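You operate a simulated robot arm through the tools that you are given. There is no shell and no other tool.

Carry out the task below with a simulated two-armed robot. There is one attempt and no reset: what you move stays moved.

TASK
Crimp the brass fitting into the blue tube on the stand and check it with the green tab.
Fine: copper ring on first, fitting in, one squeeze or more of the orange handle; the tab slides home, then back.

It is judged by the outcome, as a careful person would: the job done as asked, and still so three seconds after it is handed in. It fails if anything else is knocked over, pushed out of place, dropped, spilled or broken.

THE ROBOT
Two 7-joint arms with two-finger parallel grippers on one trunk that stands fixed in place. Base frame: the origin is at the foot of the trunk, x ahead of it, y to its left, z up. Readings come in mm, rad, newtons and seconds.
The left shoulder is at [80, 131, 947], the right one opposite. With the tool pointing down near the work surface each hand reaches from about 400 to 860 mm from the base axis, measured 20 degrees to its own side. Payload 1.57 kg a hand.
The tool frame of a hand sits at the grasp point between the pads (the TCP): z along the fingers, y along the line on which they close. The tips reach 30 mm beyond it. The gripper opens to 110 mm. The fingers are 24 mm wide and 12 mm thick; the gripper's body (48 by 112 mm) begins 78 mm behind the TCP.
Orientation is told as [roll, pitch, yaw] about the base's x, y, z axes, in that order, counted from this pose: with the fingers straight down and closing along the base's y, the tool's x points along the base's -x, its y along +y and its z along -z.

THE INTERFACE
- The arms move only by the tool play_rows. It takes "left_targets", "right_targets" or both (then of equal length, played together; a hand with none holds still); each is a list of rows, each a list of 2 entries, a list of its own where there are three numbers: the shift along the tool's x, y, z in units of 20 mm (1.0 is 20 mm), then the turn, a rotation vector about the tool's x, y, z in units of 6 degrees (1.0 is 6 degrees). In form: [[[tx, ty, tz], [wx, wy, wz]], ...]. A call has 1 to 20 rows; each row shifts and turns the commanded pose from where the row before left it, along the tool's axes as they then stand. "left_gripper" and "right_gripper" are, for a hand that has rows, the closure in counts, from 0 (fully open) to 255 (shut), set as the call begins (left out, the last holds). A call with a number of a shift or a turn outside -1 to 1 is refused whole. Rows are played at 5 a second. More than 50 mm and 0.15 rad between two rows, or a gripper value outside its range, and nothing of the call is played. A pose out of reach is approached as far as the arm can. The call stops where the force on the tool passes 60 N (or 10 N more than at its start, if that is more) or the arm is blocked; 0.2 s more then pass. The fingers move at their own pace (about 108 mm/s each) and stop on an object; they squeeze with about 35 N. The grip force told is the motor's: it shows also when the fingers shut on nothing. Time passes only in rows, and 0.2 s behind the last, so rows that do not move let the fingers close. It gives the time, the measured TCP pose, the force on the tool (base axes), the opening and the grip force at its end, in the units of the frame above (readings bear some noise), with the torque about the TCP (base axes, N m) and any sound that the robot's microphone picked up.
- Cameras (640 x 400 px; columns grow to the right, rows downward): "scene" is now at [-49.7, 0.3, 1426]; the picture's right is [-0.01, -1.00, 0.00], its down [-0.49, 0.00, -0.87] and it looks along [0.87, -0.00, -0.49] (base axes); focal length 366 px, centre (320, 200). "left" rides on the left gripper at [70, -16, -141] in its tool frame; the picture's right is [0.23, 0.97, 0.00], its down [-0.86, 0.20, -0.48] and it looks along [-0.47, 0.11, 0.88] (tool axes); focal length 222 px, centre (320, 200). "right" rides on the right gripper at [70, 16, -141] in its tool frame; the picture's right is [-0.23, 0.97, 0.00], its down [-0.86, -0.20, -0.48] and it looks along [-0.47, -0.11, 0.88] (tool axes); focal length 222 px, centre (320, 200). There is no depth. A picture from a camera that has moved, and an enlarged one, comes with that camera's place and axes in the base frame and with its lens.
- get_image(camera): a new picture of that camera. The clock stands still meanwhile.
- turn_head(pan, tilt): turns the head with the scene camera to pan (to the left, within 1.902 rad either way) and tilt (down, from -0.506 to 1.204), counted from straight ahead of the robot. It gives what a move gives.
- close_up(camera, box): a new picture of the part [left, top, right, bottom] of that camera's present view, enlarged. The clock stands still meanwhile.
- finish_job(): hands the job in; it is judged then, once.

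Nothing tells you positions but the pictures and the camera data. Unless the task says otherwise, let go and move clear before handing in.

The tools are called after "Call:" as name(argument=value, ...) on one line, values as JSON. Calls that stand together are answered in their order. play_rows: Moves the arms, as the interface text tells. Its arguments: {"type":"object","properties":{"left_targets":{"type":"array"},"left_gripper":{"type":"number"},"right_targets":{"type":"array"},"right_gripper":{"type":"number"}},"required":[]} The other tools are called the same way: turn_head (pan, tilt) turns the head that bears the scene camera; get_image (camera) takes a picture; close_up (camera, box) takes an enlarged picture of a part of a camera's view; finish_job () hands the job in.

At the start:

```text
t: 0.0
left_tcp_pos: [449.1, 243.5, 1206.8]
left_tool_rot: [0.0, -0.001, 0.0]
left_force: [0.4, -0.4, 0.0]
left_ft_torque: [-0.01, 0.01, 0.01]
left_finger_gap: 110.3
left_grasp_force: 0.1
right_tcp_pos: [507.1, -206.1, 1237.7]
right_tool_rot: [0.001, 0.0, -0.001]
right_force: [0.0, -0.7, -0.1]
right_ft_torque: [-0.02, -0.03, -0.01]
right_finger_gap: 110.0
right_grasp_force: 0.1
head pan, tilt: [-0.005, 0.517]
```

scene: 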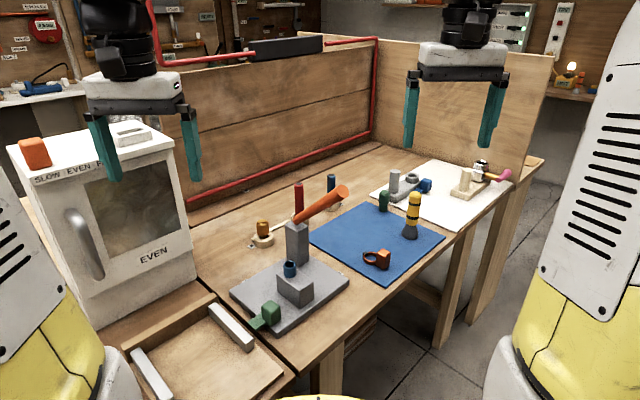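
right: 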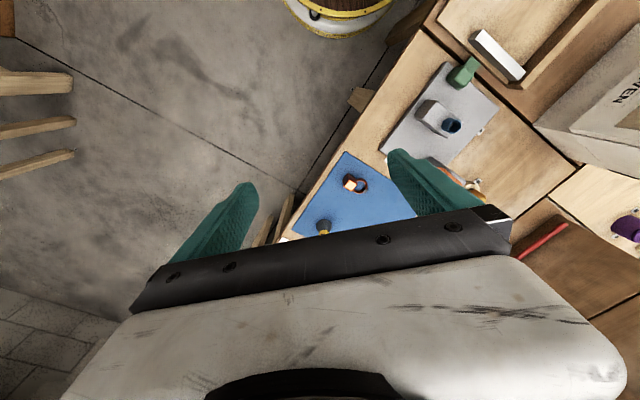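
left: 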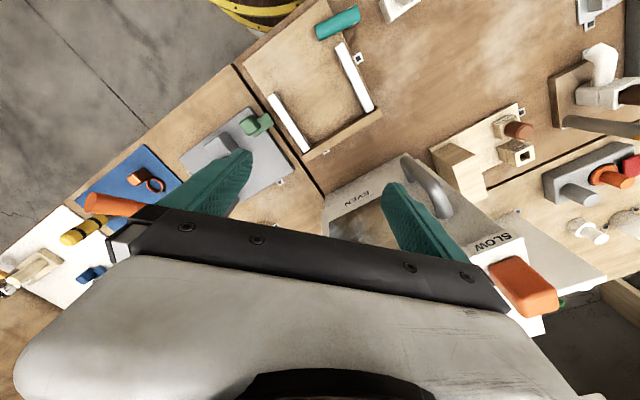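

I see a workbench with a grey crimping stand (blue tube, orange lever, green tab), a blue mat with a copper ring and other parts. I'll take enlarged pictures before moving anything.

Call:
close_up(camera="scene", box=[220, 170, 380, 350])

Call:
close_up(camera="scene", box=[310, 150, 540, 300])

Call:
get_image(camera="scene")

```text
2.22 times, centred on (300, 260) of scene
camera zoom: at [-49.7, 0.3, 1426.0], right [-0.01, -1.0, 0.0], down [-0.49, 0.0, -0.87], along [0.87, 0.0, -0.49], focal length 814 px, centre (364, 67)
```

zoom: 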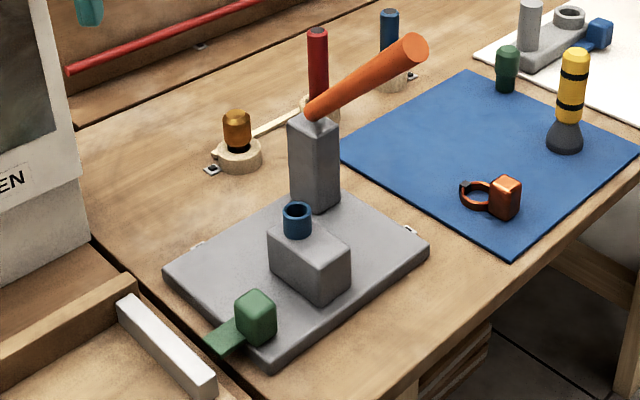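

```text
2.67 times, centred on (425, 225) of scene
camera zoom: at [-49.7, 0.3, 1426.0], right [-0.01, -1.0, 0.0], down [-0.49, 0.0, -0.87], along [0.87, 0.0, -0.49], focal length 977 px, centre (40, 133)
```

zoom: 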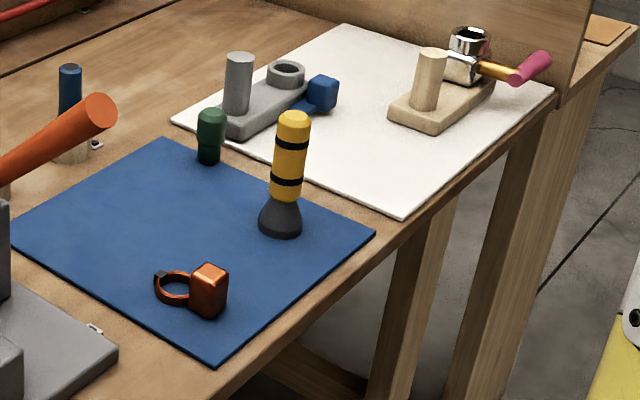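

```text
taken
```

scene: 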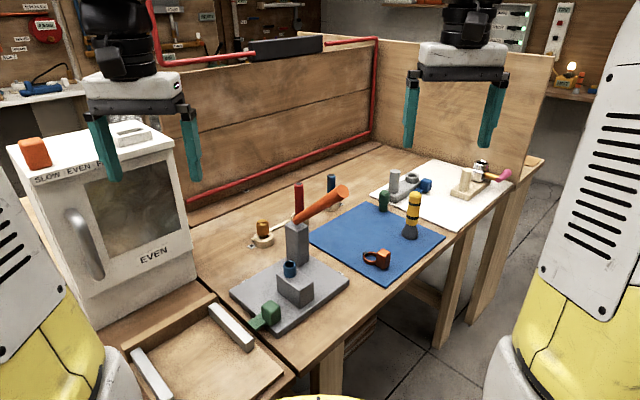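

The crimp stand with blue tube sits near (590, 65), the copper ring lies on the blue mat, and an amber/brass fitting seems to stand in a wooden holder. I'll enlarge each more for accurate measuring.

Call:
close_up(camera="scene", box=[225, 235, 305, 335])

Call:
close_up(camera="scene", box=[240, 170, 360, 250])

Call:
close_up(camera="scene", box=[340, 180, 440, 280])

Call:
close_up(camera="right", box=[290, 40, 510, 240])

Call:
close_up(camera="left", box=[60, 80, 320, 260])

```text
4.00 times, centred on (265, 285) of scene
camera zoom: at [-49.7, 0.3, 1426.0], right [-0.01, -1.0, 0.0], down [-0.49, 0.0, -0.87], along [0.87, 0.0, -0.49], focal length 1466 px, centre (540, -140)
```

zoom: 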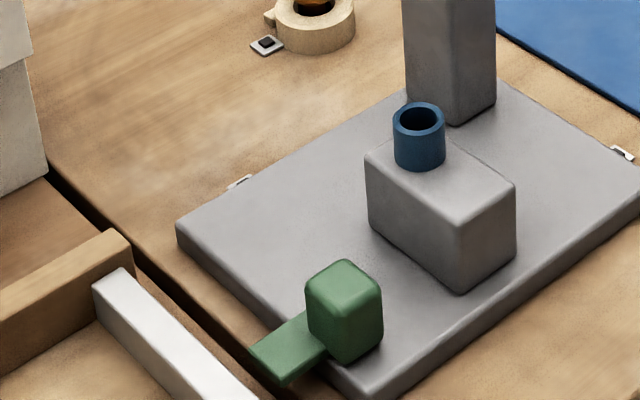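

```text
5.00 times, centred on (300, 210) of scene
camera zoom: at [-49.7, 0.3, 1426.0], right [-0.01, -1.0, 0.0], down [-0.49, 0.0, -0.87], along [0.87, 0.0, -0.49], focal length 1832 px, centre (420, 150)
```

zoom: 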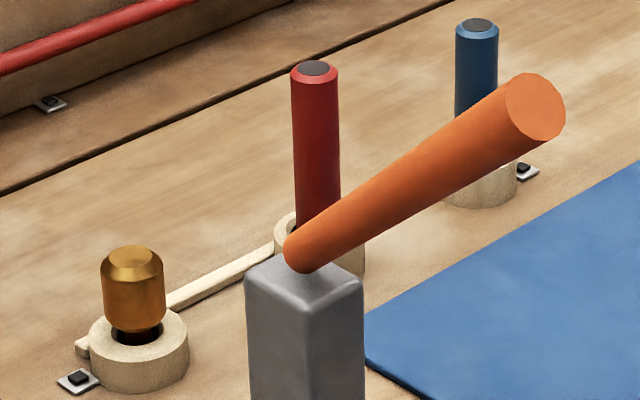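

```text
4.00 times, centred on (390, 230) of scene
camera zoom: at [-49.7, 0.3, 1426.0], right [-0.01, -1.0, 0.0], down [-0.49, 0.0, -0.87], along [0.87, 0.0, -0.49], focal length 1466 px, centre (40, 80)
```

zoom: 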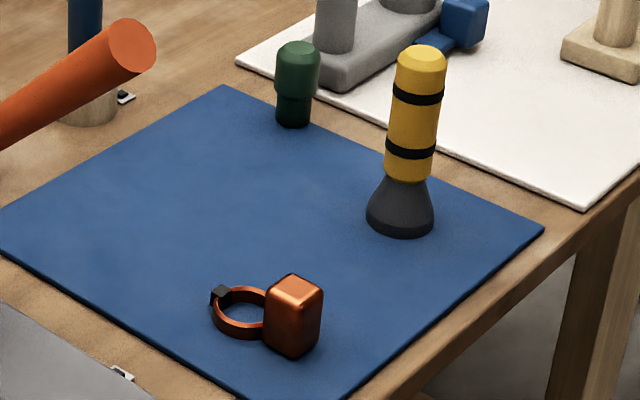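

```text
2.00 times, centred on (400, 140) of right
camera zoom: at [438.2, -189.2, 1379.8], right [0.23, 0.97, 0.0], down [0.86, -0.2, 0.48], along [0.47, -0.11, -0.88], focal length 444 px, centre (160, 320)
```

zoom: 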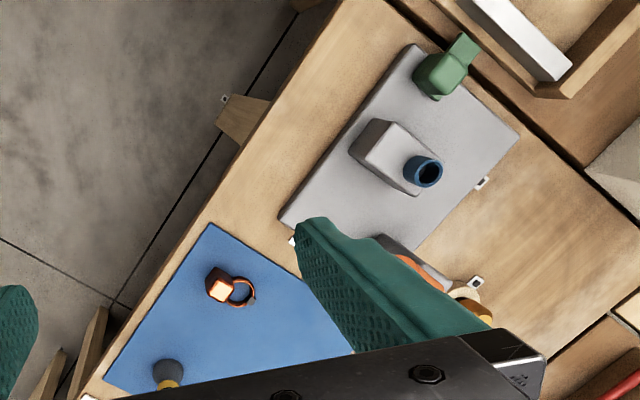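

```text
2.22 times, centred on (190, 170) of left
camera zoom: at [379.9, 226.9, 1348.8], right [-0.23, 0.97, 0.0], down [0.86, 0.2, 0.48], along [0.47, 0.11, -0.88], focal length 494 px, centre (609, 267)
```

zoom: 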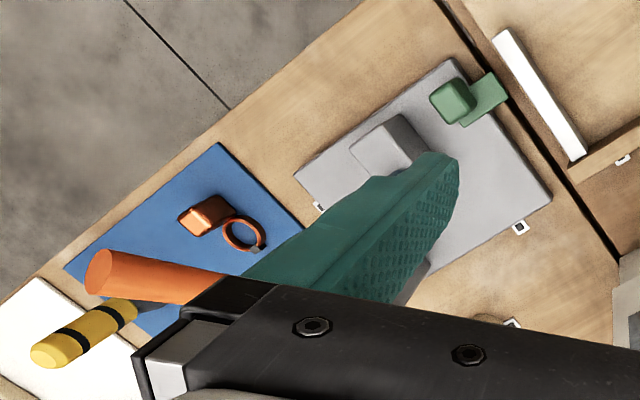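

The tube top comes out near (590, 64, 896) and the copper ring's grip block near (702, -170, 842); the brass fitting is at about (820, 158). I'll move the hands to better viewpoints while staying high.

Call:
play_rows(left_targets=[[[-0.855, -0.45, 0.6], [0, 0, 0]], [[-0.855, -0.45, 0.6], [0, 0, 0]], [[-0.855, -0.45, 0.6], [0, 0, 0]], [[-0.855, -0.45, 0.6], [0, 0, 0]], [[-0.855, -0.45, 0.6], [0, 0, 0]], [[-0.855, -0.45, 0.6], [0, 0, 0]], [[-0.855, -0.45, 0.6], [0, 0, 0]], [[-0.855, -0.45, 0.6], [0, 0, 0]], [[-0.855, -0.45, 0.6], [0, 0, 0]], [[-0.855, -0.45, 0.6], [0, 0, 0]]], right_targets=[[[0, 0.6, 0.6], [0, 0, 0]], [[0, 0.6, 0.6], [0, 0, 0]], [[0, 0.6, 0.6], [0, 0, 0]], [[0, 0.6, 0.6], [0, 0, 0]], [[0, 0.6, 0.6], [0, 0, 0]], [[0, 0.6, 0.6], [0, 0, 0]], [[0, 0.6, 0.6], [0, 0, 0]], [[0, 0.6, 0.6], [0, 0, 0]], [[0, 0.6, 0.6], [0, 0, 0]], [[0, 0.6, 0.6], [0, 0, 0]]])

Call:
get_image(camera="right")

Call:
get_image(camera="left")

Call:
get_image(camera="scene")

```text
t: 2.2
left_tcp_pos: [620.3, 151.7, 1089.0]
left_tool_rot: [-0.001, -0.001, -0.001]
left_force: [-0.6, 0.7, 0.3]
left_ft_torque: [-0.02, -0.02, -0.03]
left_finger_gap: 110.0
left_grasp_force: 0.0
right_tcp_pos: [506.1, -86.3, 1119.2]
right_tool_rot: [-0.001, 0.0, 0.0]
right_force: [0.5, 0.2, 0.3]
right_ft_torque: [0.0, 0.0, 0.02]
right_finger_gap: 110.3
right_grasp_force: 0.0
head pan, tilt: [-0.005, 0.517]
```

```text
taken
camera right: at [437.7, -69.1, 1260.3], right [0.23, 0.97, 0.0], down [0.86, -0.2, 0.48], along [0.47, -0.11, -0.88], focal length 222 px, centre (320, 200)
```

right: 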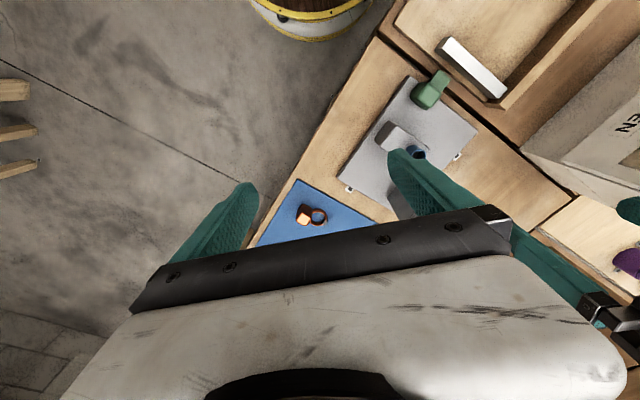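

```text
taken
camera left: at [550.7, 135.1, 1229.4], right [-0.23, 0.97, 0.0], down [0.85, 0.2, 0.48], along [0.47, 0.11, -0.88], focal length 222 px, centre (320, 200)
```

left: 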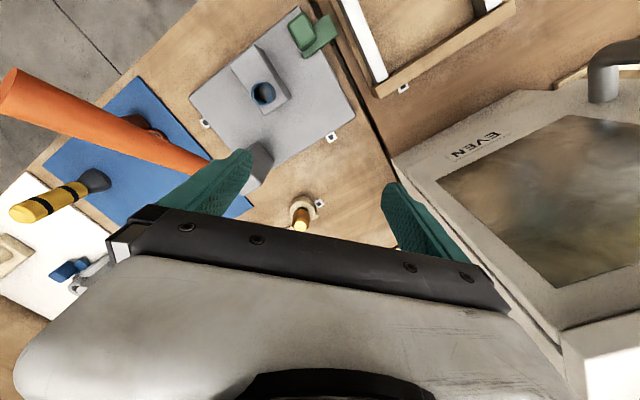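

```text
taken
```

scene: 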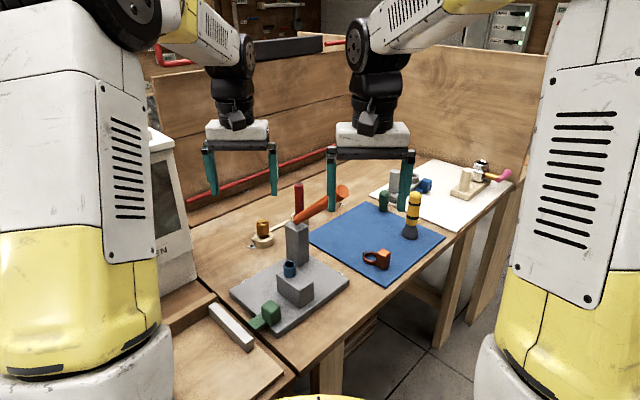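

Both hands are now high over the bench; the left camera sees stand, lever and fitting. I'll enlarge those views to fix the geometry.

Call:
close_up(camera="left", box=[180, 0, 360, 120])

Call:
close_up(camera="left", box=[0, 50, 290, 220])

Call:
close_up(camera="left", box=[230, 130, 390, 250])

Call:
close_up(camera="right", box=[250, 60, 490, 250])

```text
3.33 times, centred on (270, 60) of left
camera zoom: at [550.7, 135.1, 1229.4], right [-0.23, 0.97, 0.0], down [0.85, 0.2, 0.48], along [0.47, 0.11, -0.88], focal length 740 px, centre (487, 667)
```

zoom: 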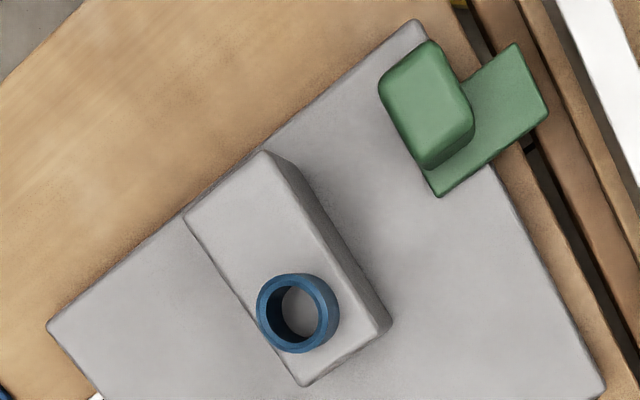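

```text
2.21 times, centred on (145, 135) of left
camera zoom: at [550.7, 135.1, 1229.4], right [-0.23, 0.97, 0.0], down [0.85, 0.2, 0.48], along [0.47, 0.11, -0.88], focal length 490 px, centre (706, 343)
```

zoom: 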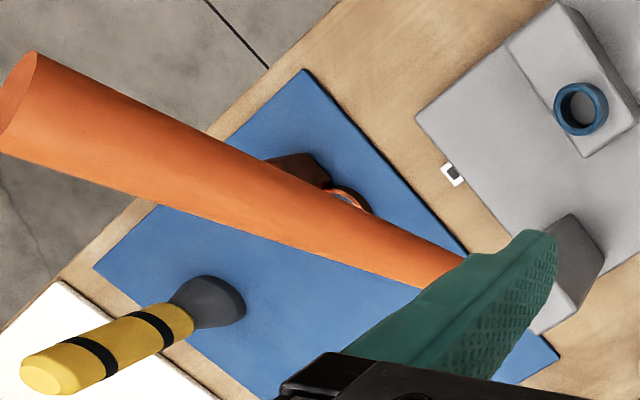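

```text
3.33 times, centred on (310, 190) of left
camera zoom: at [550.7, 135.1, 1229.4], right [-0.23, 0.97, 0.0], down [0.85, 0.2, 0.48], along [0.47, 0.11, -0.88], focal length 740 px, centre (353, 233)
```

zoom: 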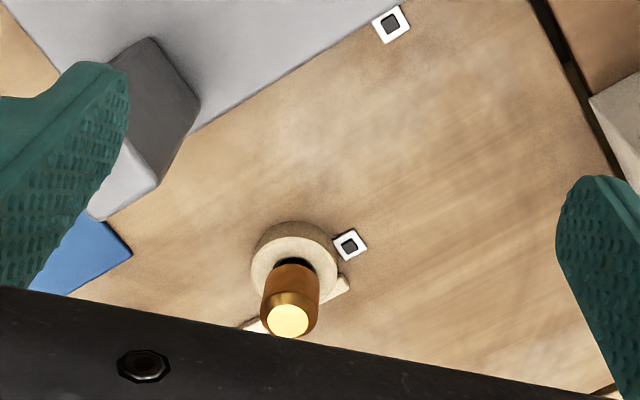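

```text
2.11 times, centred on (370, 155) of right
camera zoom: at [437.7, -69.1, 1260.3], right [0.23, 0.97, 0.0], down [0.86, -0.2, 0.48], along [0.47, -0.11, -0.88], focal length 468 px, centre (215, 295)
```

zoom: 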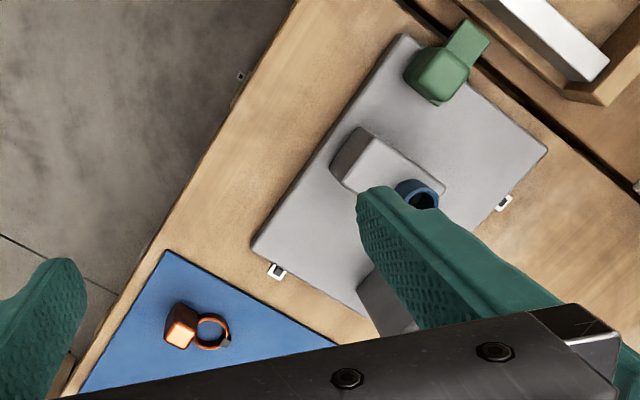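

The stand is turned 45°: tube top about (586, 65, 899), block top z≈876, plate top z≈812, and the lever rises from the post at (710, 52) to a tip near (602, -49, 1076). Next I move each hand above its part for a close look: right over the copper ring going around the lever, left over the brass fitting.

Call:
play_rows(right_targets=[[[0, -1, 0], [0, 0, 0]], [[0, -1, 0], [0, 0, 0]], [[0, -1, 0], [0, 0, 0]], [[0, -1, 0], [0, 0, 0]], [[0, -1, 0], [0, 0, 0]], [[0, -1, 0], [0, 0, 0]], [[-0.98, 0.18, 0.3], [0, 0, 0]], [[-0.98, 0.18, 0.3], [0, 0, 0]], [[-0.98, 0.18, 0.3], [0, 0, 0]], [[-0.98, 0.18, 0.3], [0, 0, 0]], [[-0.98, 0.18, 0.3], [0, 0, 0]], [[-0.98, 0.18, 0.3], [0, 0, 0]], [[-0.98, 0.18, 0.3], [0, 0, 0]], [[-0.98, 0.18, 0.3], [0, 0, 0]], [[-0.98, 0.18, 0.3], [0, 0, 0]], [[-0.98, 0.18, 0.3], [0, 0, 0]], [[0, 0, 0.75], [0, 0, 0]], [[0, 0, 0.75], [0, 0, 0]], [[0, 0, 0.75], [0, 0, 0]], [[0, 0, 0.75], [0, 0, 0]]], left_targets=[[[0, 0, 0], [0, 0, 0]], [[0, 0, 0], [0, 0, 0]], [[0, 0, 0], [0, 0, 0]], [[0, 0, 0], [0, 0, 0]], [[0, 0, 0], [0, 0, 0]], [[0, 0, 0], [0, 0, 0]], [[-0.98, 0, 0.3], [0, 0, 0]], [[-0.98, 0, 0.3], [0, 0, 0]], [[-0.98, 0, 0.3], [0, 0, 0]], [[-0.98, 0, 0.3], [0, 0, 0]], [[-0.98, 0, 0.3], [0, 0, 0]], [[-0.98, 0, 0.3], [0, 0, 0]], [[-0.98, 0, 0.3], [0, 0, 0]], [[-0.98, 0, 0.3], [0, 0, 0]], [[-0.98, 0, 0.3], [0, 0, 0]], [[-0.98, 0, 0.3], [0, 0, 0]], [[0, 0, 0.3], [0, 0, 0]], [[0, 0, 0.3], [0, 0, 0]], [[0, 0, 0.3], [0, 0, 0]], [[0, 0, 0.3], [0, 0, 0]]])

Call:
get_image(camera="right")

Call:
get_image(camera="left")

Call:
get_image(camera="scene")

```text
t: 6.4
left_tcp_pos: [802.0, 154.0, 1004.3]
left_tool_rot: [-0.001, 0.001, 0.001]
left_force: [-0.8, -0.6, -0.2]
left_ft_torque: [-0.03, 0.02, 0.05]
left_finger_gap: 109.9
left_grasp_force: 0.1
left hand out of reach, approached as far as the arm can: row 16
right_tcp_pos: [705.1, -169.9, 997.3]
right_tool_rot: [0.001, -0.001, 0.0]
right_force: [0.1, -0.7, 0.2]
right_ft_torque: [0.01, -0.03, -0.01]
right_finger_gap: 109.9
right_grasp_force: 0.0
head pan, tilt: [-0.005, 0.517]
```

```text
taken
camera right: at [634.5, -154.2, 1138.6], right [0.23, 0.97, 0.0], down [0.86, -0.2, 0.48], along [0.47, -0.11, -0.88], focal length 222 px, centre (320, 200)
```

right: 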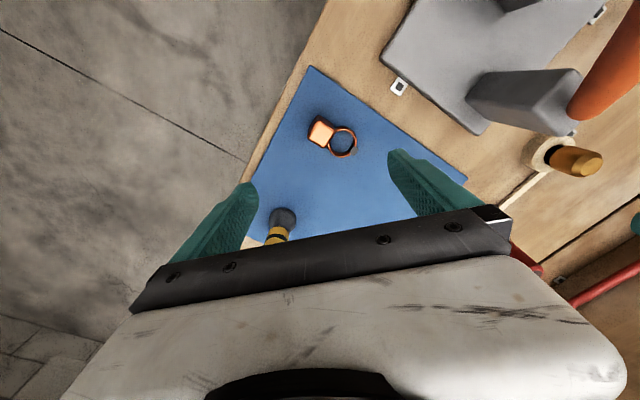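

```text
taken
camera left: at [731.3, 137.3, 1146.1], right [-0.23, 0.97, 0.0], down [0.86, 0.2, 0.48], along [0.47, 0.11, -0.88], focal length 222 px, centre (320, 200)
```

left: 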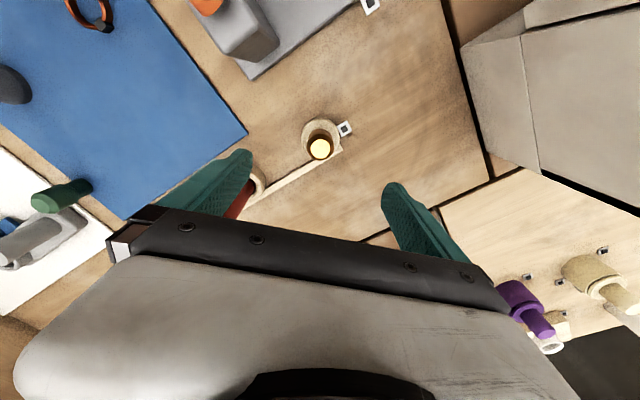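

```text
taken
```

scene: 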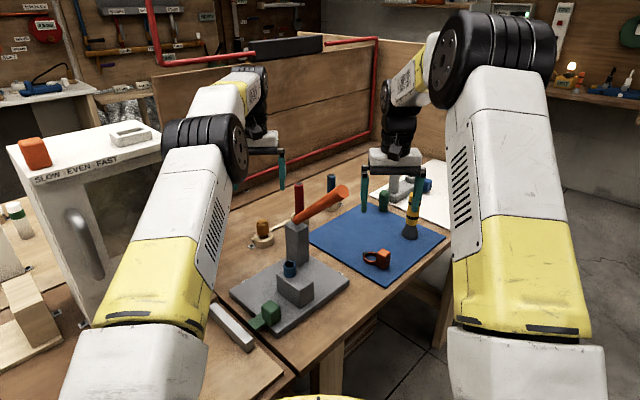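

The ring and fitting are now seen nearly from above. I'll enlarge each.

Call:
close_up(camera="right", box=[290, 100, 378, 170])

Call:
close_up(camera="left", box=[230, 90, 400, 210])

Call:
close_up(camera="scene", box=[350, 235, 410, 280])

Call:
close_up(camera="scene", box=[235, 205, 295, 255])

```text
5.71 times, centred on (334, 135) of right
camera zoom: at [634.5, -154.2, 1138.6], right [0.23, 0.97, 0.0], down [0.86, -0.2, 0.48], along [0.47, -0.11, -0.88], focal length 1269 px, centre (240, 571)
```

zoom: 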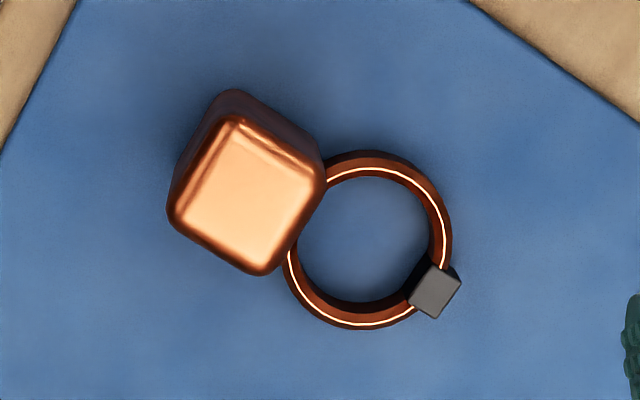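

```text
3.33 times, centred on (315, 150) of left
camera zoom: at [731.3, 137.3, 1146.1], right [-0.23, 0.97, 0.0], down [0.86, 0.2, 0.48], along [0.47, 0.11, -0.88], focal length 740 px, centre (337, 367)
```

zoom: 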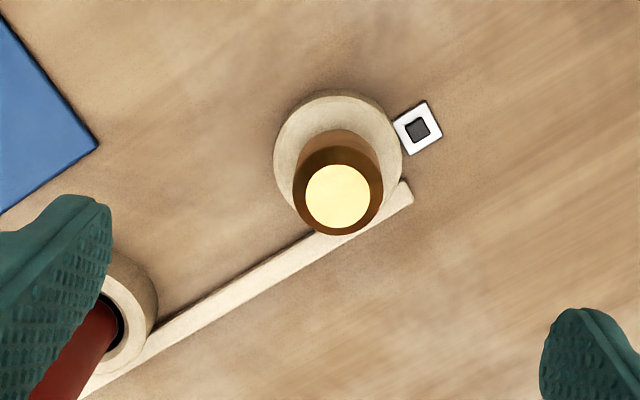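

```text
8.89 times, centred on (380, 258) of scene
camera zoom: at [-49.6, 0.3, 1426.0], right [-0.01, -1.0, 0.0], down [-0.49, 0.0, -0.87], along [0.87, 0.0, -0.49], focal length 3258 px, centre (-213, -311)
```

zoom: 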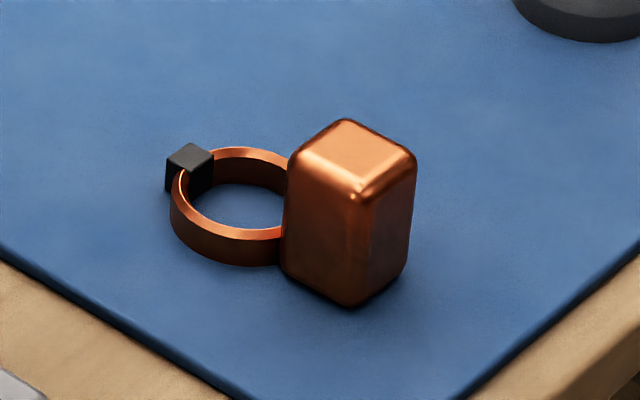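

```text
8.00 times, centred on (265, 230) of scene
camera zoom: at [-49.6, 0.3, 1426.0], right [-0.01, -1.0, 0.0], down [-0.49, 0.0, -0.87], along [0.87, 0.0, -0.49], focal length 2932 px, centre (760, -40)
```

zoom: 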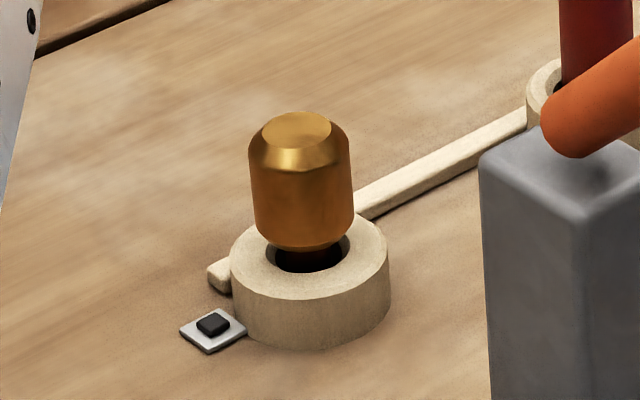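

The ring handle is a ~26 mm block at (698, -168), top z≈843, mat z≈805, with the ring lying on its +45° side; the fitting stands at about (807, 156) with top z≈870. I'll turn the right hand 45° so its fingers straddle the block's free sides, then re-look.

Call:
play_rows(right_targets=[[[0, 0, 0.5], [0, 0, -0.9375]], [[0, 0, 0.5], [0, 0, -0.9375]], [[0, 0, 0.5], [0, 0, -0.9375]], [[0, 0, 0.5], [0, 0, -0.9375]], [[0, 0, 0.5], [0, 0, -0.9375]], [[0, 0, 0.5], [0, 0, -0.9375]], [[0, 0, 0.5], [0, 0, -0.9375]], [[0, 0, 0.5], [0, 0, -0.9375]]])

Call:
get_image(camera="right")

Call:
get_image(camera="scene")

```text
t: 8.2
left_tcp_pos: [800.8, 153.5, 1004.7]
left_tool_rot: [-0.001, 0.001, 0.0]
left_force: [-0.3, 0.5, -0.8]
left_ft_torque: [0.01, 0.0, 0.0]
left_finger_gap: 109.8
left_grasp_force: 0.0
right_tcp_pos: [703.1, -171.1, 917.0]
right_tool_rot: [-0.001, 0.001, 0.786]
right_force: [-0.4, 0.0, -0.3]
right_ft_torque: [-0.02, 0.03, 0.01]
right_finger_gap: 110.0
right_grasp_force: 0.0
head pan, tilt: [-0.005, 0.517]
```

```text
taken
camera right: at [643.0, -208.3, 1059.2], right [-0.53, 0.85, 0.0], down [0.75, 0.46, 0.48], along [0.41, 0.25, -0.88], focal length 222 px, centre (320, 200)
```

right: 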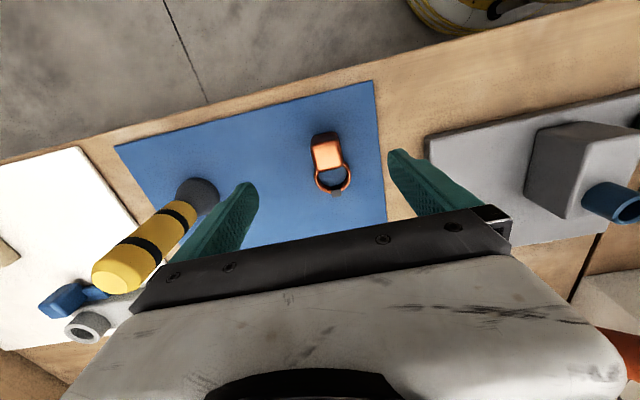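

```text
taken
```

scene: 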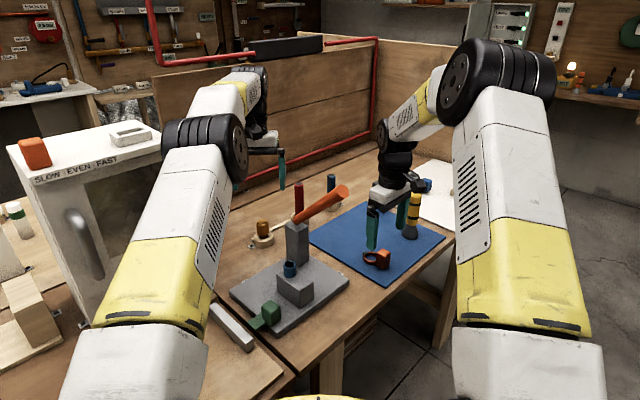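

The fingers now straddle the ring block with the correct orientation. Close-up for centring.

Call:
close_up(camera="right", box=[280, 120, 380, 210])

```text
4.44 times, centred on (330, 165) of right
camera zoom: at [643.0, -208.3, 1059.2], right [-0.53, 0.85, 0.0], down [0.75, 0.46, 0.48], along [0.41, 0.25, -0.88], focal length 987 px, centre (276, 356)
```

zoom: 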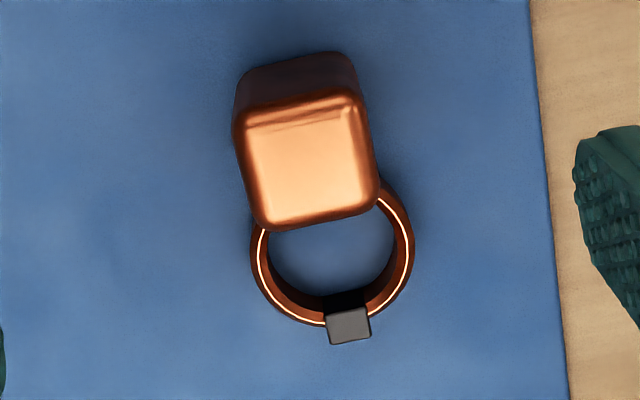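

The block centre is offset only (+1.5, +7) mm in the tool frame and aligned. I'll correct, descend to z≈839 and look before closing.

Call:
play_rows(right_targets=[[[0.075, 0.35, 0], [0, 0, 0]], [[0, 0, 0.78], [0, 0, 0]], [[0, 0, 0.78], [0, 0, 0]], [[0, 0, 0.78], [0, 0, 0]], [[0, 0, 0.78], [0, 0, 0]], [[0, 0, 0.76], [0, 0, 0]], [[0, 0, 0], [0, 0, 0]]])

Call:
get_image(camera="right")

Call:
close_up(camera="scene", box=[330, 190, 430, 280])

```text
t: 9.8
left_tcp_pos: [801.7, 154.5, 1005.1]
left_tool_rot: [0.0, -0.001, 0.0]
left_force: [-0.5, 0.4, -0.7]
left_ft_torque: [0.01, 0.02, 0.0]
left_finger_gap: 110.0
left_grasp_force: 0.0
right_tcp_pos: [697.9, -163.3, 839.1]
right_tool_rot: [0.001, 0.0, 0.783]
right_force: [-0.5, -0.2, 0.5]
right_ft_torque: [0.02, -0.04, -0.03]
right_finger_gap: 110.3
right_grasp_force: 0.1
head pan, tilt: [-0.005, 0.517]
```

```text
taken
camera right: at [637.3, -202.1, 981.4], right [-0.53, 0.85, 0.0], down [0.75, 0.46, 0.48], along [0.41, 0.25, -0.88], focal length 222 px, centre (320, 200)
```

right: 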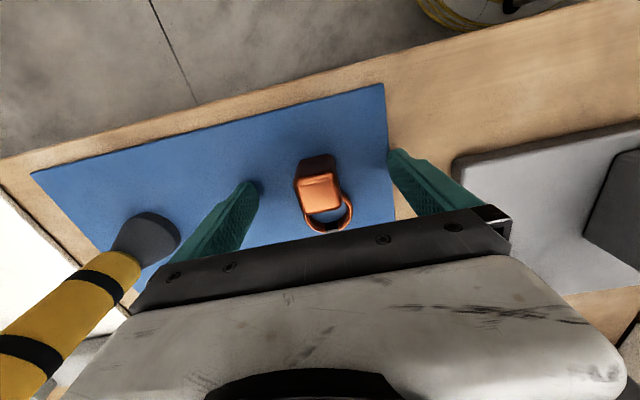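

```text
4.44 times, centred on (380, 235) of scene
camera zoom: at [-49.5, 0.3, 1426.0], right [-0.01, -1.0, 0.0], down [-0.49, 0.0, -0.87], along [0.87, 0.0, -0.49], focal length 1629 px, centre (53, 44)
```

zoom: 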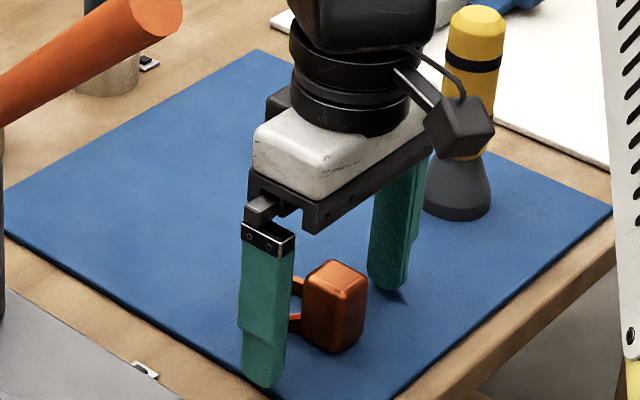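

The fingers straddle the block; its centre is ~4 mm toward tool +x. I'll shift and close.

Call:
play_rows(right_targets=[[[0.2, 0, 0], [0, 0, 0]], [[0, 0, 0], [0, 0, 0]]])

Call:
play_rows(right_targets=[[[0, 0, 0], [0, 0, 0]], [[0, 0, 0], [0, 0, 0]], [[0, 0, 0], [0, 0, 0]], [[0, 0, 0], [0, 0, 0]], [[0, 0, 0], [0, 0, 0]]], right_gripper=255)

Call:
get_image(camera="right")

Call:
close_up(camera="scene", box=[330, 190, 430, 280])

```text
t: 10.4
left_tcp_pos: [801.8, 153.5, 1004.7]
left_tool_rot: [0.0, -0.001, 0.001]
left_force: [0.6, -1.1, -0.3]
left_ft_torque: [-0.01, 0.0, 0.02]
left_finger_gap: 110.1
left_grasp_force: 0.1
right_tcp_pos: [695.2, -168.0, 841.2]
right_tool_rot: [0.0, 0.0, 0.788]
right_force: [0.3, -0.7, 1.0]
right_ft_torque: [0.02, -0.04, 0.03]
right_finger_gap: 110.0
right_grasp_force: 0.1
head pan, tilt: [-0.005, 0.517]
```

```text
t: 11.6
left_tcp_pos: [802.0, 153.7, 1004.0]
left_tool_rot: [0.001, 0.001, 0.0]
left_force: [-0.7, -0.1, -0.8]
left_ft_torque: [0.06, -0.01, -0.01]
left_finger_gap: 109.9
left_grasp_force: 0.0
right_tcp_pos: [695.5, -167.4, 840.3]
right_tool_rot: [-0.001, 0.001, 0.785]
right_force: [-0.3, -0.7, 1.0]
right_ft_torque: [-0.02, 0.01, 0.0]
right_finger_gap: 29.0
right_grasp_force: 35.3
head pan, tilt: [-0.005, 0.517]
```

```text
taken
camera right: at [634.7, -205.0, 981.9], right [-0.53, 0.85, 0.0], down [0.75, 0.46, 0.48], along [0.41, 0.25, -0.88], focal length 222 px, centre (320, 200)
```

right: 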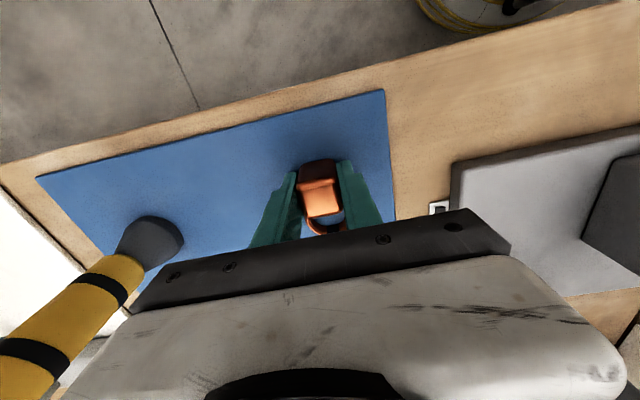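

```text
4.44 times, centred on (380, 235) of scene
camera zoom: at [-49.5, 0.3, 1426.0], right [-0.01, -1.0, 0.0], down [-0.49, 0.0, -0.87], along [0.87, 0.0, -0.49], focal length 1629 px, centre (53, 44)
```

zoom: 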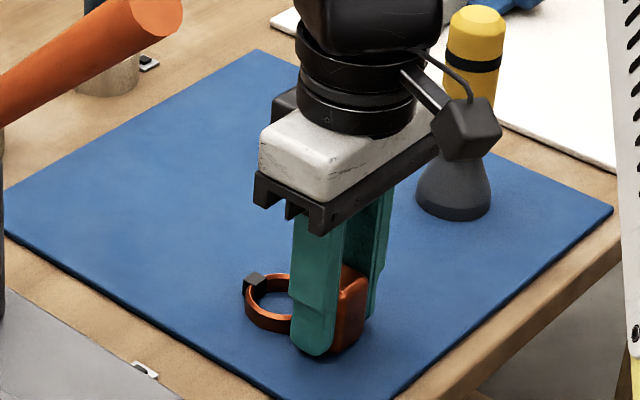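

The block is gripped (29 mm, 35 N). Lifting straight up to about z = 1000 and checking.

Call:
play_rows(right_targets=[[[0, 0, -0.5], [0, 0, 0]], [[0, 0, -0.5], [0, 0, 0]], [[0, 0, -1], [0, 0, 0]], [[0, 0, -1], [0, 0, 0]], [[0, 0, -1], [0, 0, 0]], [[0, 0, -1], [0, 0, 0]], [[0, 0, -1], [0, 0, 0]], [[0, 0, -1], [0, 0, 0]], [[0, 0, -1], [0, 0, 0]], [[0, 0, 0], [0, 0, 0]]])

Call:
get_image(camera="right")

Call:
get_image(camera="scene")

```text
t: 13.8
left_tcp_pos: [801.7, 153.7, 1004.5]
left_tool_rot: [0.001, 0.0, 0.002]
left_force: [0.5, 0.1, 0.0]
left_ft_torque: [-0.01, 0.02, 0.04]
left_finger_gap: 110.1
left_grasp_force: 0.0
right_tcp_pos: [694.0, -167.7, 1001.0]
right_tool_rot: [0.0, 0.001, 0.786]
right_force: [-0.1, 0.5, -0.4]
right_ft_torque: [-0.01, -0.02, 0.03]
right_finger_gap: 29.1
right_grasp_force: 35.1
head pan, tilt: [-0.005, 0.517]
```

```text
taken
camera right: at [633.5, -206.5, 1142.2], right [-0.53, 0.85, 0.0], down [0.75, 0.46, 0.48], along [0.41, 0.25, -0.88], focal length 222 px, centre (320, 200)
```

right: 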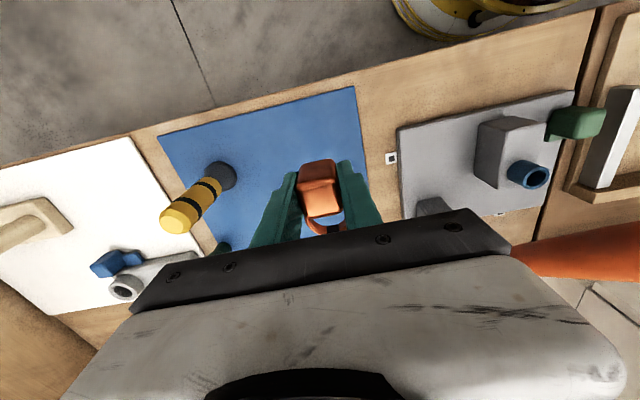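

```text
taken
```

scene: 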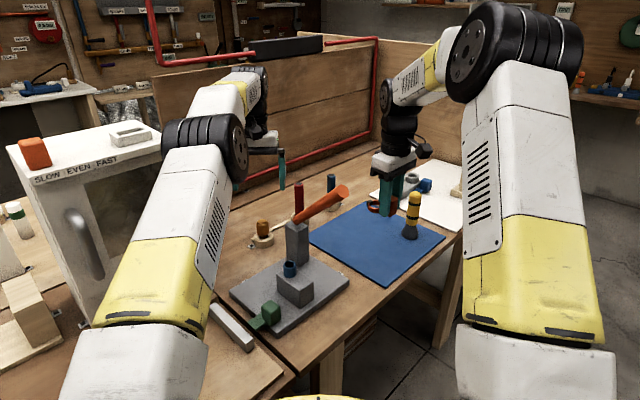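

The ring is off the mat and held level. A close-up to measure the ring centre relative to the TCP.

Call:
close_up(camera="right", box=[270, 145, 390, 245])

Call:
close_up(camera="scene", box=[350, 140, 440, 230])

Call:
close_up(camera="right", box=[390, 80, 620, 230])

```text
4.00 times, centred on (330, 195) of right
camera zoom: at [633.5, -206.5, 1142.2], right [-0.53, 0.85, 0.0], down [0.75, 0.46, 0.48], along [0.41, 0.25, -0.88], focal length 888 px, centre (280, 220)
```

zoom: 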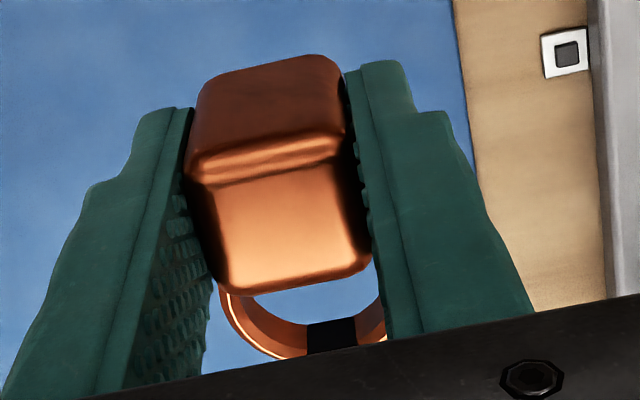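

```text
4.44 times, centred on (395, 185) of scene
camera zoom: at [-49.5, 0.3, 1426.0], right [-0.01, -1.0, 0.0], down [-0.49, 0.0, -0.87], along [0.87, 0.0, -0.49], focal length 1629 px, centre (-13, 267)
```

zoom: 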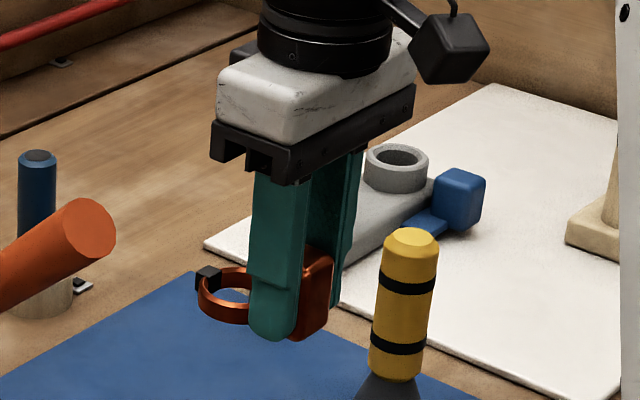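

```text
2.67 times, centred on (505, 155) of right
camera zoom: at [633.5, -206.5, 1142.2], right [-0.53, 0.85, 0.0], down [0.75, 0.46, 0.48], along [0.41, 0.25, -0.88], focal length 592 px, centre (-173, 320)
```

zoom: 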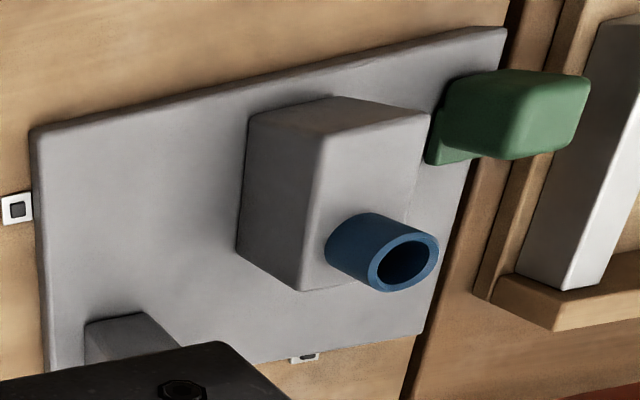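

The ring hangs from the grip with its centre about 34 mm beyond the TCP toward +45°. I'll retract the left hand to a side viewpoint clear of the right arm, and start the right hand around the lever tip.

Call:
play_rows(left_targets=[[[0.98, 0.106, -0.456], [0, 0, 0]], [[0.98, 0.106, -0.456], [0, 0, 0]], [[0.98, 0.106, -0.456], [0, 0, 0]], [[0.98, 0.106, -0.456], [0, 0, 0]], [[0.98, 0.106, -0.456], [0, 0, 0]], [[0.98, 0.106, -0.456], [0, 0, 0]], [[0.98, 0.106, -0.456], [0, 0, 0]], [[0.98, 0.106, -0.456], [0, 0, 0]], [[0.98, 0.106, -0.456], [0, 0, 0]], [[0.98, 0.106, -0.456], [0, 0, 0]], [[0.98, 0.106, -0.456], [0, 0, 0]], [[0.98, 0.106, -0.456], [0, 0, 0]], [[0.98, 0.106, -0.456], [0, 0, 0]], [[0.98, 0.106, -0.456], [0, 0, 0]], [[0.98, 0.106, -0.456], [0, 0, 0]], [[0.98, 0.106, -0.456], [0, 0, 0]], [[0.98, 0.106, -0.456], [0, 0, 0]]], right_targets=[[[0.85, 0, 0], [0, 0, 0]], [[0.85, 0, 0], [0, 0, 0]], [[0.85, 0, 0], [0, 0, 0]], [[0.85, 0, 0], [0, 0, 0]], [[0.85, 0, 0], [0, 0, 0]], [[0, 0, 0], [0, 0, 0]], [[0, 0, 0], [0, 0, 0]], [[0, 0, 0], [0, 0, 0]], [[0, 0, 0], [0, 0, 0]], [[0, 0, 0], [0, 0, 0]], [[0, 0, 0], [0, 0, 0]], [[0, 0, 0], [0, 0, 0]], [[0, 0, 0], [0, 0, 0]], [[0, 0, 0], [0, 0, 0]], [[0, 0, 0], [0, 0, 0]], [[0, 0, 0], [0, 0, 0]], [[0, 0, 0], [0, 0, 0]]])

Call:
play_rows(left_targets=[[[0, 0, 0], [0, 0, 1]], [[0, 0, 0], [0, 0, 1]], [[0, 0, 0], [0, 0, 1]], [[0, 0, 0], [0, 0, 1]], [[0, 0, 0], [0, 0, 1]], [[0, 0, 0], [0, 0, 1]], [[0, 0, 0], [0, 0, 1]], [[0, 0, 0], [0, 0, 1]], [[0, 0, 0], [0, 0, 1]], [[0, 0, 0], [0, 0, 1]]])

Call:
get_image(camera="left")

Call:
get_image(camera="scene")

```text
t: 17.4
left_tcp_pos: [468.1, 186.0, 1158.7]
left_tool_rot: [0.0, 0.0, 0.0]
left_force: [-0.7, 0.6, -0.3]
left_ft_torque: [0.03, 0.02, -0.01]
left_finger_gap: 110.1
left_grasp_force: 0.1
right_tcp_pos: [634.4, -226.5, 999.4]
right_tool_rot: [-0.001, 0.0, 0.787]
right_force: [0.4, 0.5, -0.5]
right_ft_torque: [0.03, 0.05, -0.01]
right_finger_gap: 28.9
right_grasp_force: 35.8
head pan, tilt: [-0.005, 0.517]
```

```text
t: 19.6
left_tcp_pos: [467.7, 188.9, 1160.3]
left_tool_rot: [0.0, -0.001, -1.049]
left_force: [-0.6, 0.5, 0.5]
left_ft_torque: [0.0, -0.03, -0.01]
left_finger_gap: 109.9
left_grasp_force: 0.0
right_tcp_pos: [634.2, -226.0, 999.4]
right_tool_rot: [-0.001, 0.001, 0.785]
right_force: [0.1, -0.8, -0.5]
right_ft_torque: [0.02, 0.03, -0.03]
right_finger_gap: 29.1
right_grasp_force: 34.9
head pan, tilt: [-0.005, 0.517]
```

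```text
taken
camera left: at [419.0, 240.8, 1300.7], right [0.73, 0.68, 0.0], down [0.6, -0.64, 0.48], along [0.33, -0.35, -0.88], focal length 222 px, centre (320, 200)
```

left: 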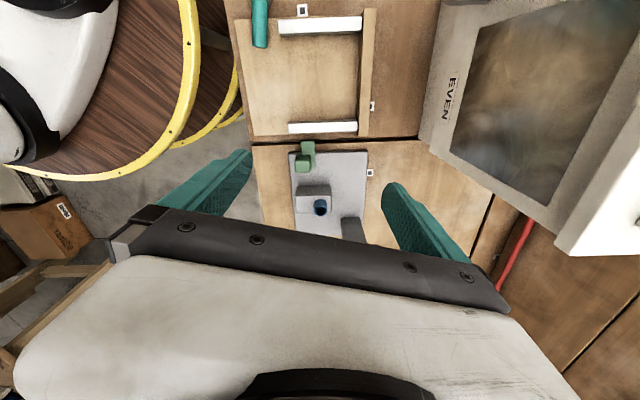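

```text
taken
```

scene: 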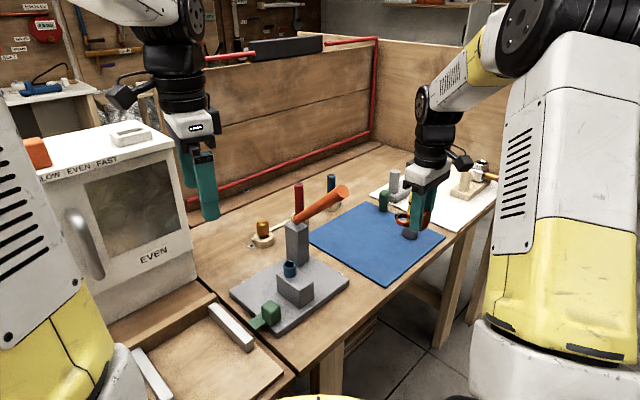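

The left camera now has the tube in the centre of its view. The right hand goes sideways past the lever tip (staying 80+ mm clear of it).

Call:
play_rows(right_targets=[[[0, 0.9975, 0], [0, 0, 0]], [[0, 0.9975, 0], [0, 0, 0]], [[0, 0.9975, 0], [0, 0, 0]], [[0, 0.9975, 0], [0, 0, 0]], [[0, 0.9975, 0], [0, 0, 0]], [[0, 0.9975, 0], [0, 0, 0]], [[0, 0.9975, 0], [0, 0, 0]], [[0, 0.9975, 0], [0, 0, 0]], [[0, 0.9975, 0], [0, 0, 0]], [[0, 0.9975, 0], [0, 0, 0]], [[0, 0.9975, 0], [0, 0, 0]], [[0, 0.9975, 0], [0, 0, 0]]])

Call:
get_image(camera="left")

Call:
get_image(camera="scene")

Call:
get_image(camera="right")

```text
t: 22.2
left_tcp_pos: [468.9, 188.8, 1159.1]
left_tool_rot: [0.001, -0.001, -1.048]
left_force: [-0.4, -0.6, 0.1]
left_ft_torque: [0.03, 0.01, -0.03]
left_finger_gap: 109.8
left_grasp_force: 0.1
right_tcp_pos: [466.4, -57.0, 1001.0]
right_tool_rot: [0.001, 0.0, 0.784]
right_force: [-0.1, -0.3, -0.5]
right_ft_torque: [0.01, 0.01, 0.0]
right_finger_gap: 29.1
right_grasp_force: 35.4
head pan, tilt: [-0.005, 0.517]
```

```text
taken
camera left: at [419.0, 240.6, 1300.7], right [0.73, 0.68, 0.0], down [0.6, -0.64, 0.48], along [0.33, -0.35, -0.88], focal length 222 px, centre (320, 200)
```

left: 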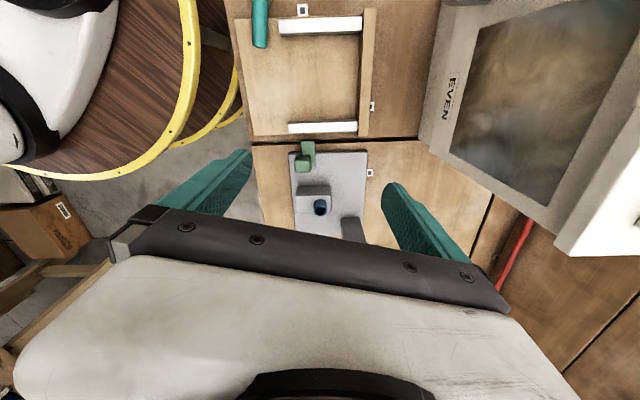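

```text
taken
```

scene: 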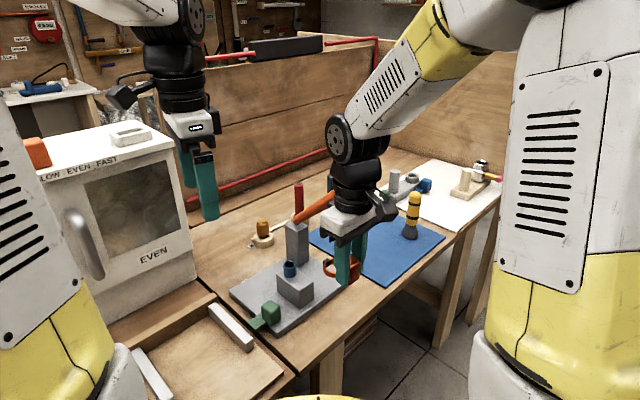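

```text
taken
camera right: at [404.8, -95.5, 1142.1], right [-0.53, 0.85, 0.0], down [0.75, 0.46, 0.48], along [0.41, 0.25, -0.88], focal length 222 px, centre (320, 200)
```

right: 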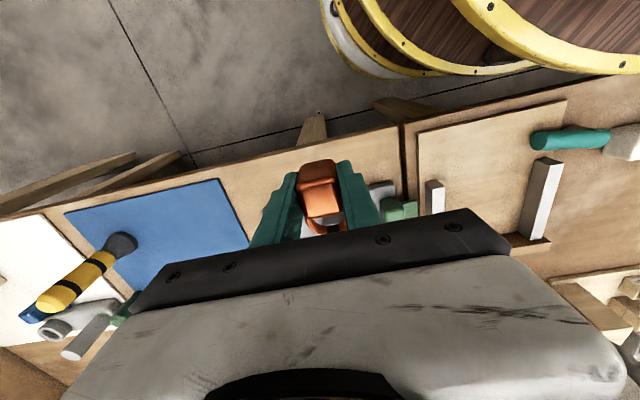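

Clear of the lever. Now advance the ring over the tube, still about 65 mm above it.

Call:
play_rows(right_targets=[[[-0.986, 0, 0], [0, 0, 0]], [[-0.986, 0, 0], [0, 0, 0]], [[-0.986, 0, 0], [0, 0, 0]], [[-0.986, 0, 0], [0, 0, 0]], [[-0.986, 0, 0], [0, 0, 0]], [[-0.986, 0, 0], [0, 0, 0]], [[-0.986, 0, 0], [0, 0, 0]], [[0, 0, 0.5], [0, 0, 0]], [[0, 0, 0.5], [0, 0, 0]]])

Call:
get_image(camera="left")

Call:
get_image(camera="scene")

Call:
get_image(camera="right")

```text
t: 24.2
left_tcp_pos: [468.6, 188.7, 1159.3]
left_tool_rot: [0.0, 0.001, -1.046]
left_force: [0.1, -0.3, 0.1]
left_ft_torque: [0.02, 0.01, 0.02]
left_finger_gap: 110.2
left_grasp_force: 0.0
right_tcp_pos: [563.5, 39.7, 981.0]
right_tool_rot: [0.0, -0.001, 0.785]
right_force: [-0.6, -0.4, -0.7]
right_ft_torque: [0.03, 0.04, 0.05]
right_finger_gap: 29.0
right_grasp_force: 34.8
head pan, tilt: [-0.005, 0.517]
```

```text
taken
camera left: at [418.9, 240.8, 1300.7], right [0.73, 0.68, 0.0], down [0.6, -0.64, 0.48], along [0.33, -0.35, -0.88], focal length 222 px, centre (320, 200)
```

left: 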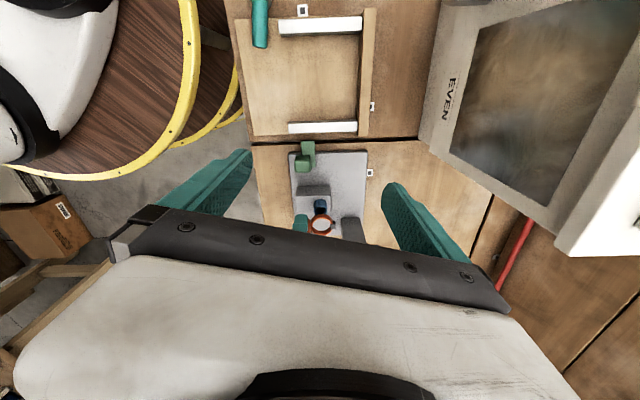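

```text
taken
```

scene: 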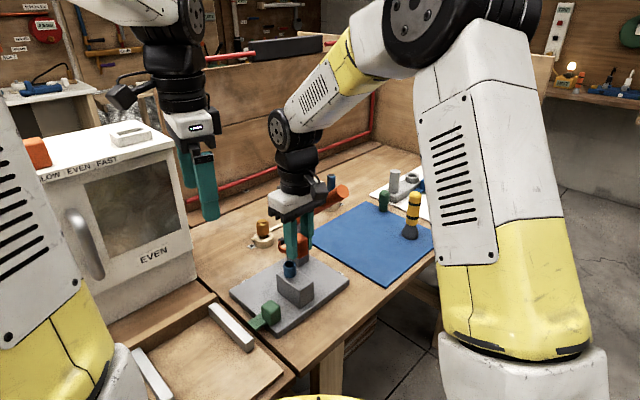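

```text
taken
camera right: at [502.5, 1.1, 1122.5], right [-0.53, 0.85, 0.0], down [0.75, 0.46, 0.48], along [0.41, 0.25, -0.88], focal length 222 px, centre (320, 200)
```

right: 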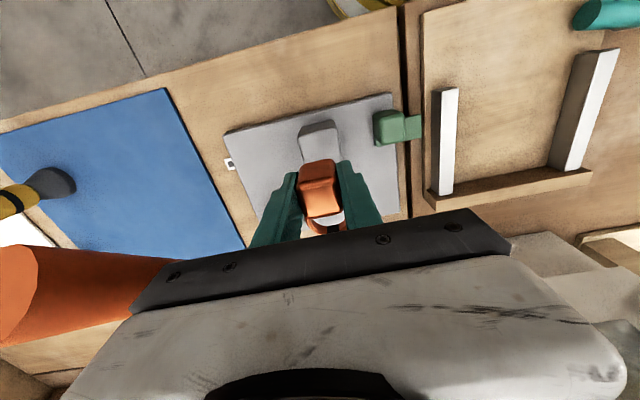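

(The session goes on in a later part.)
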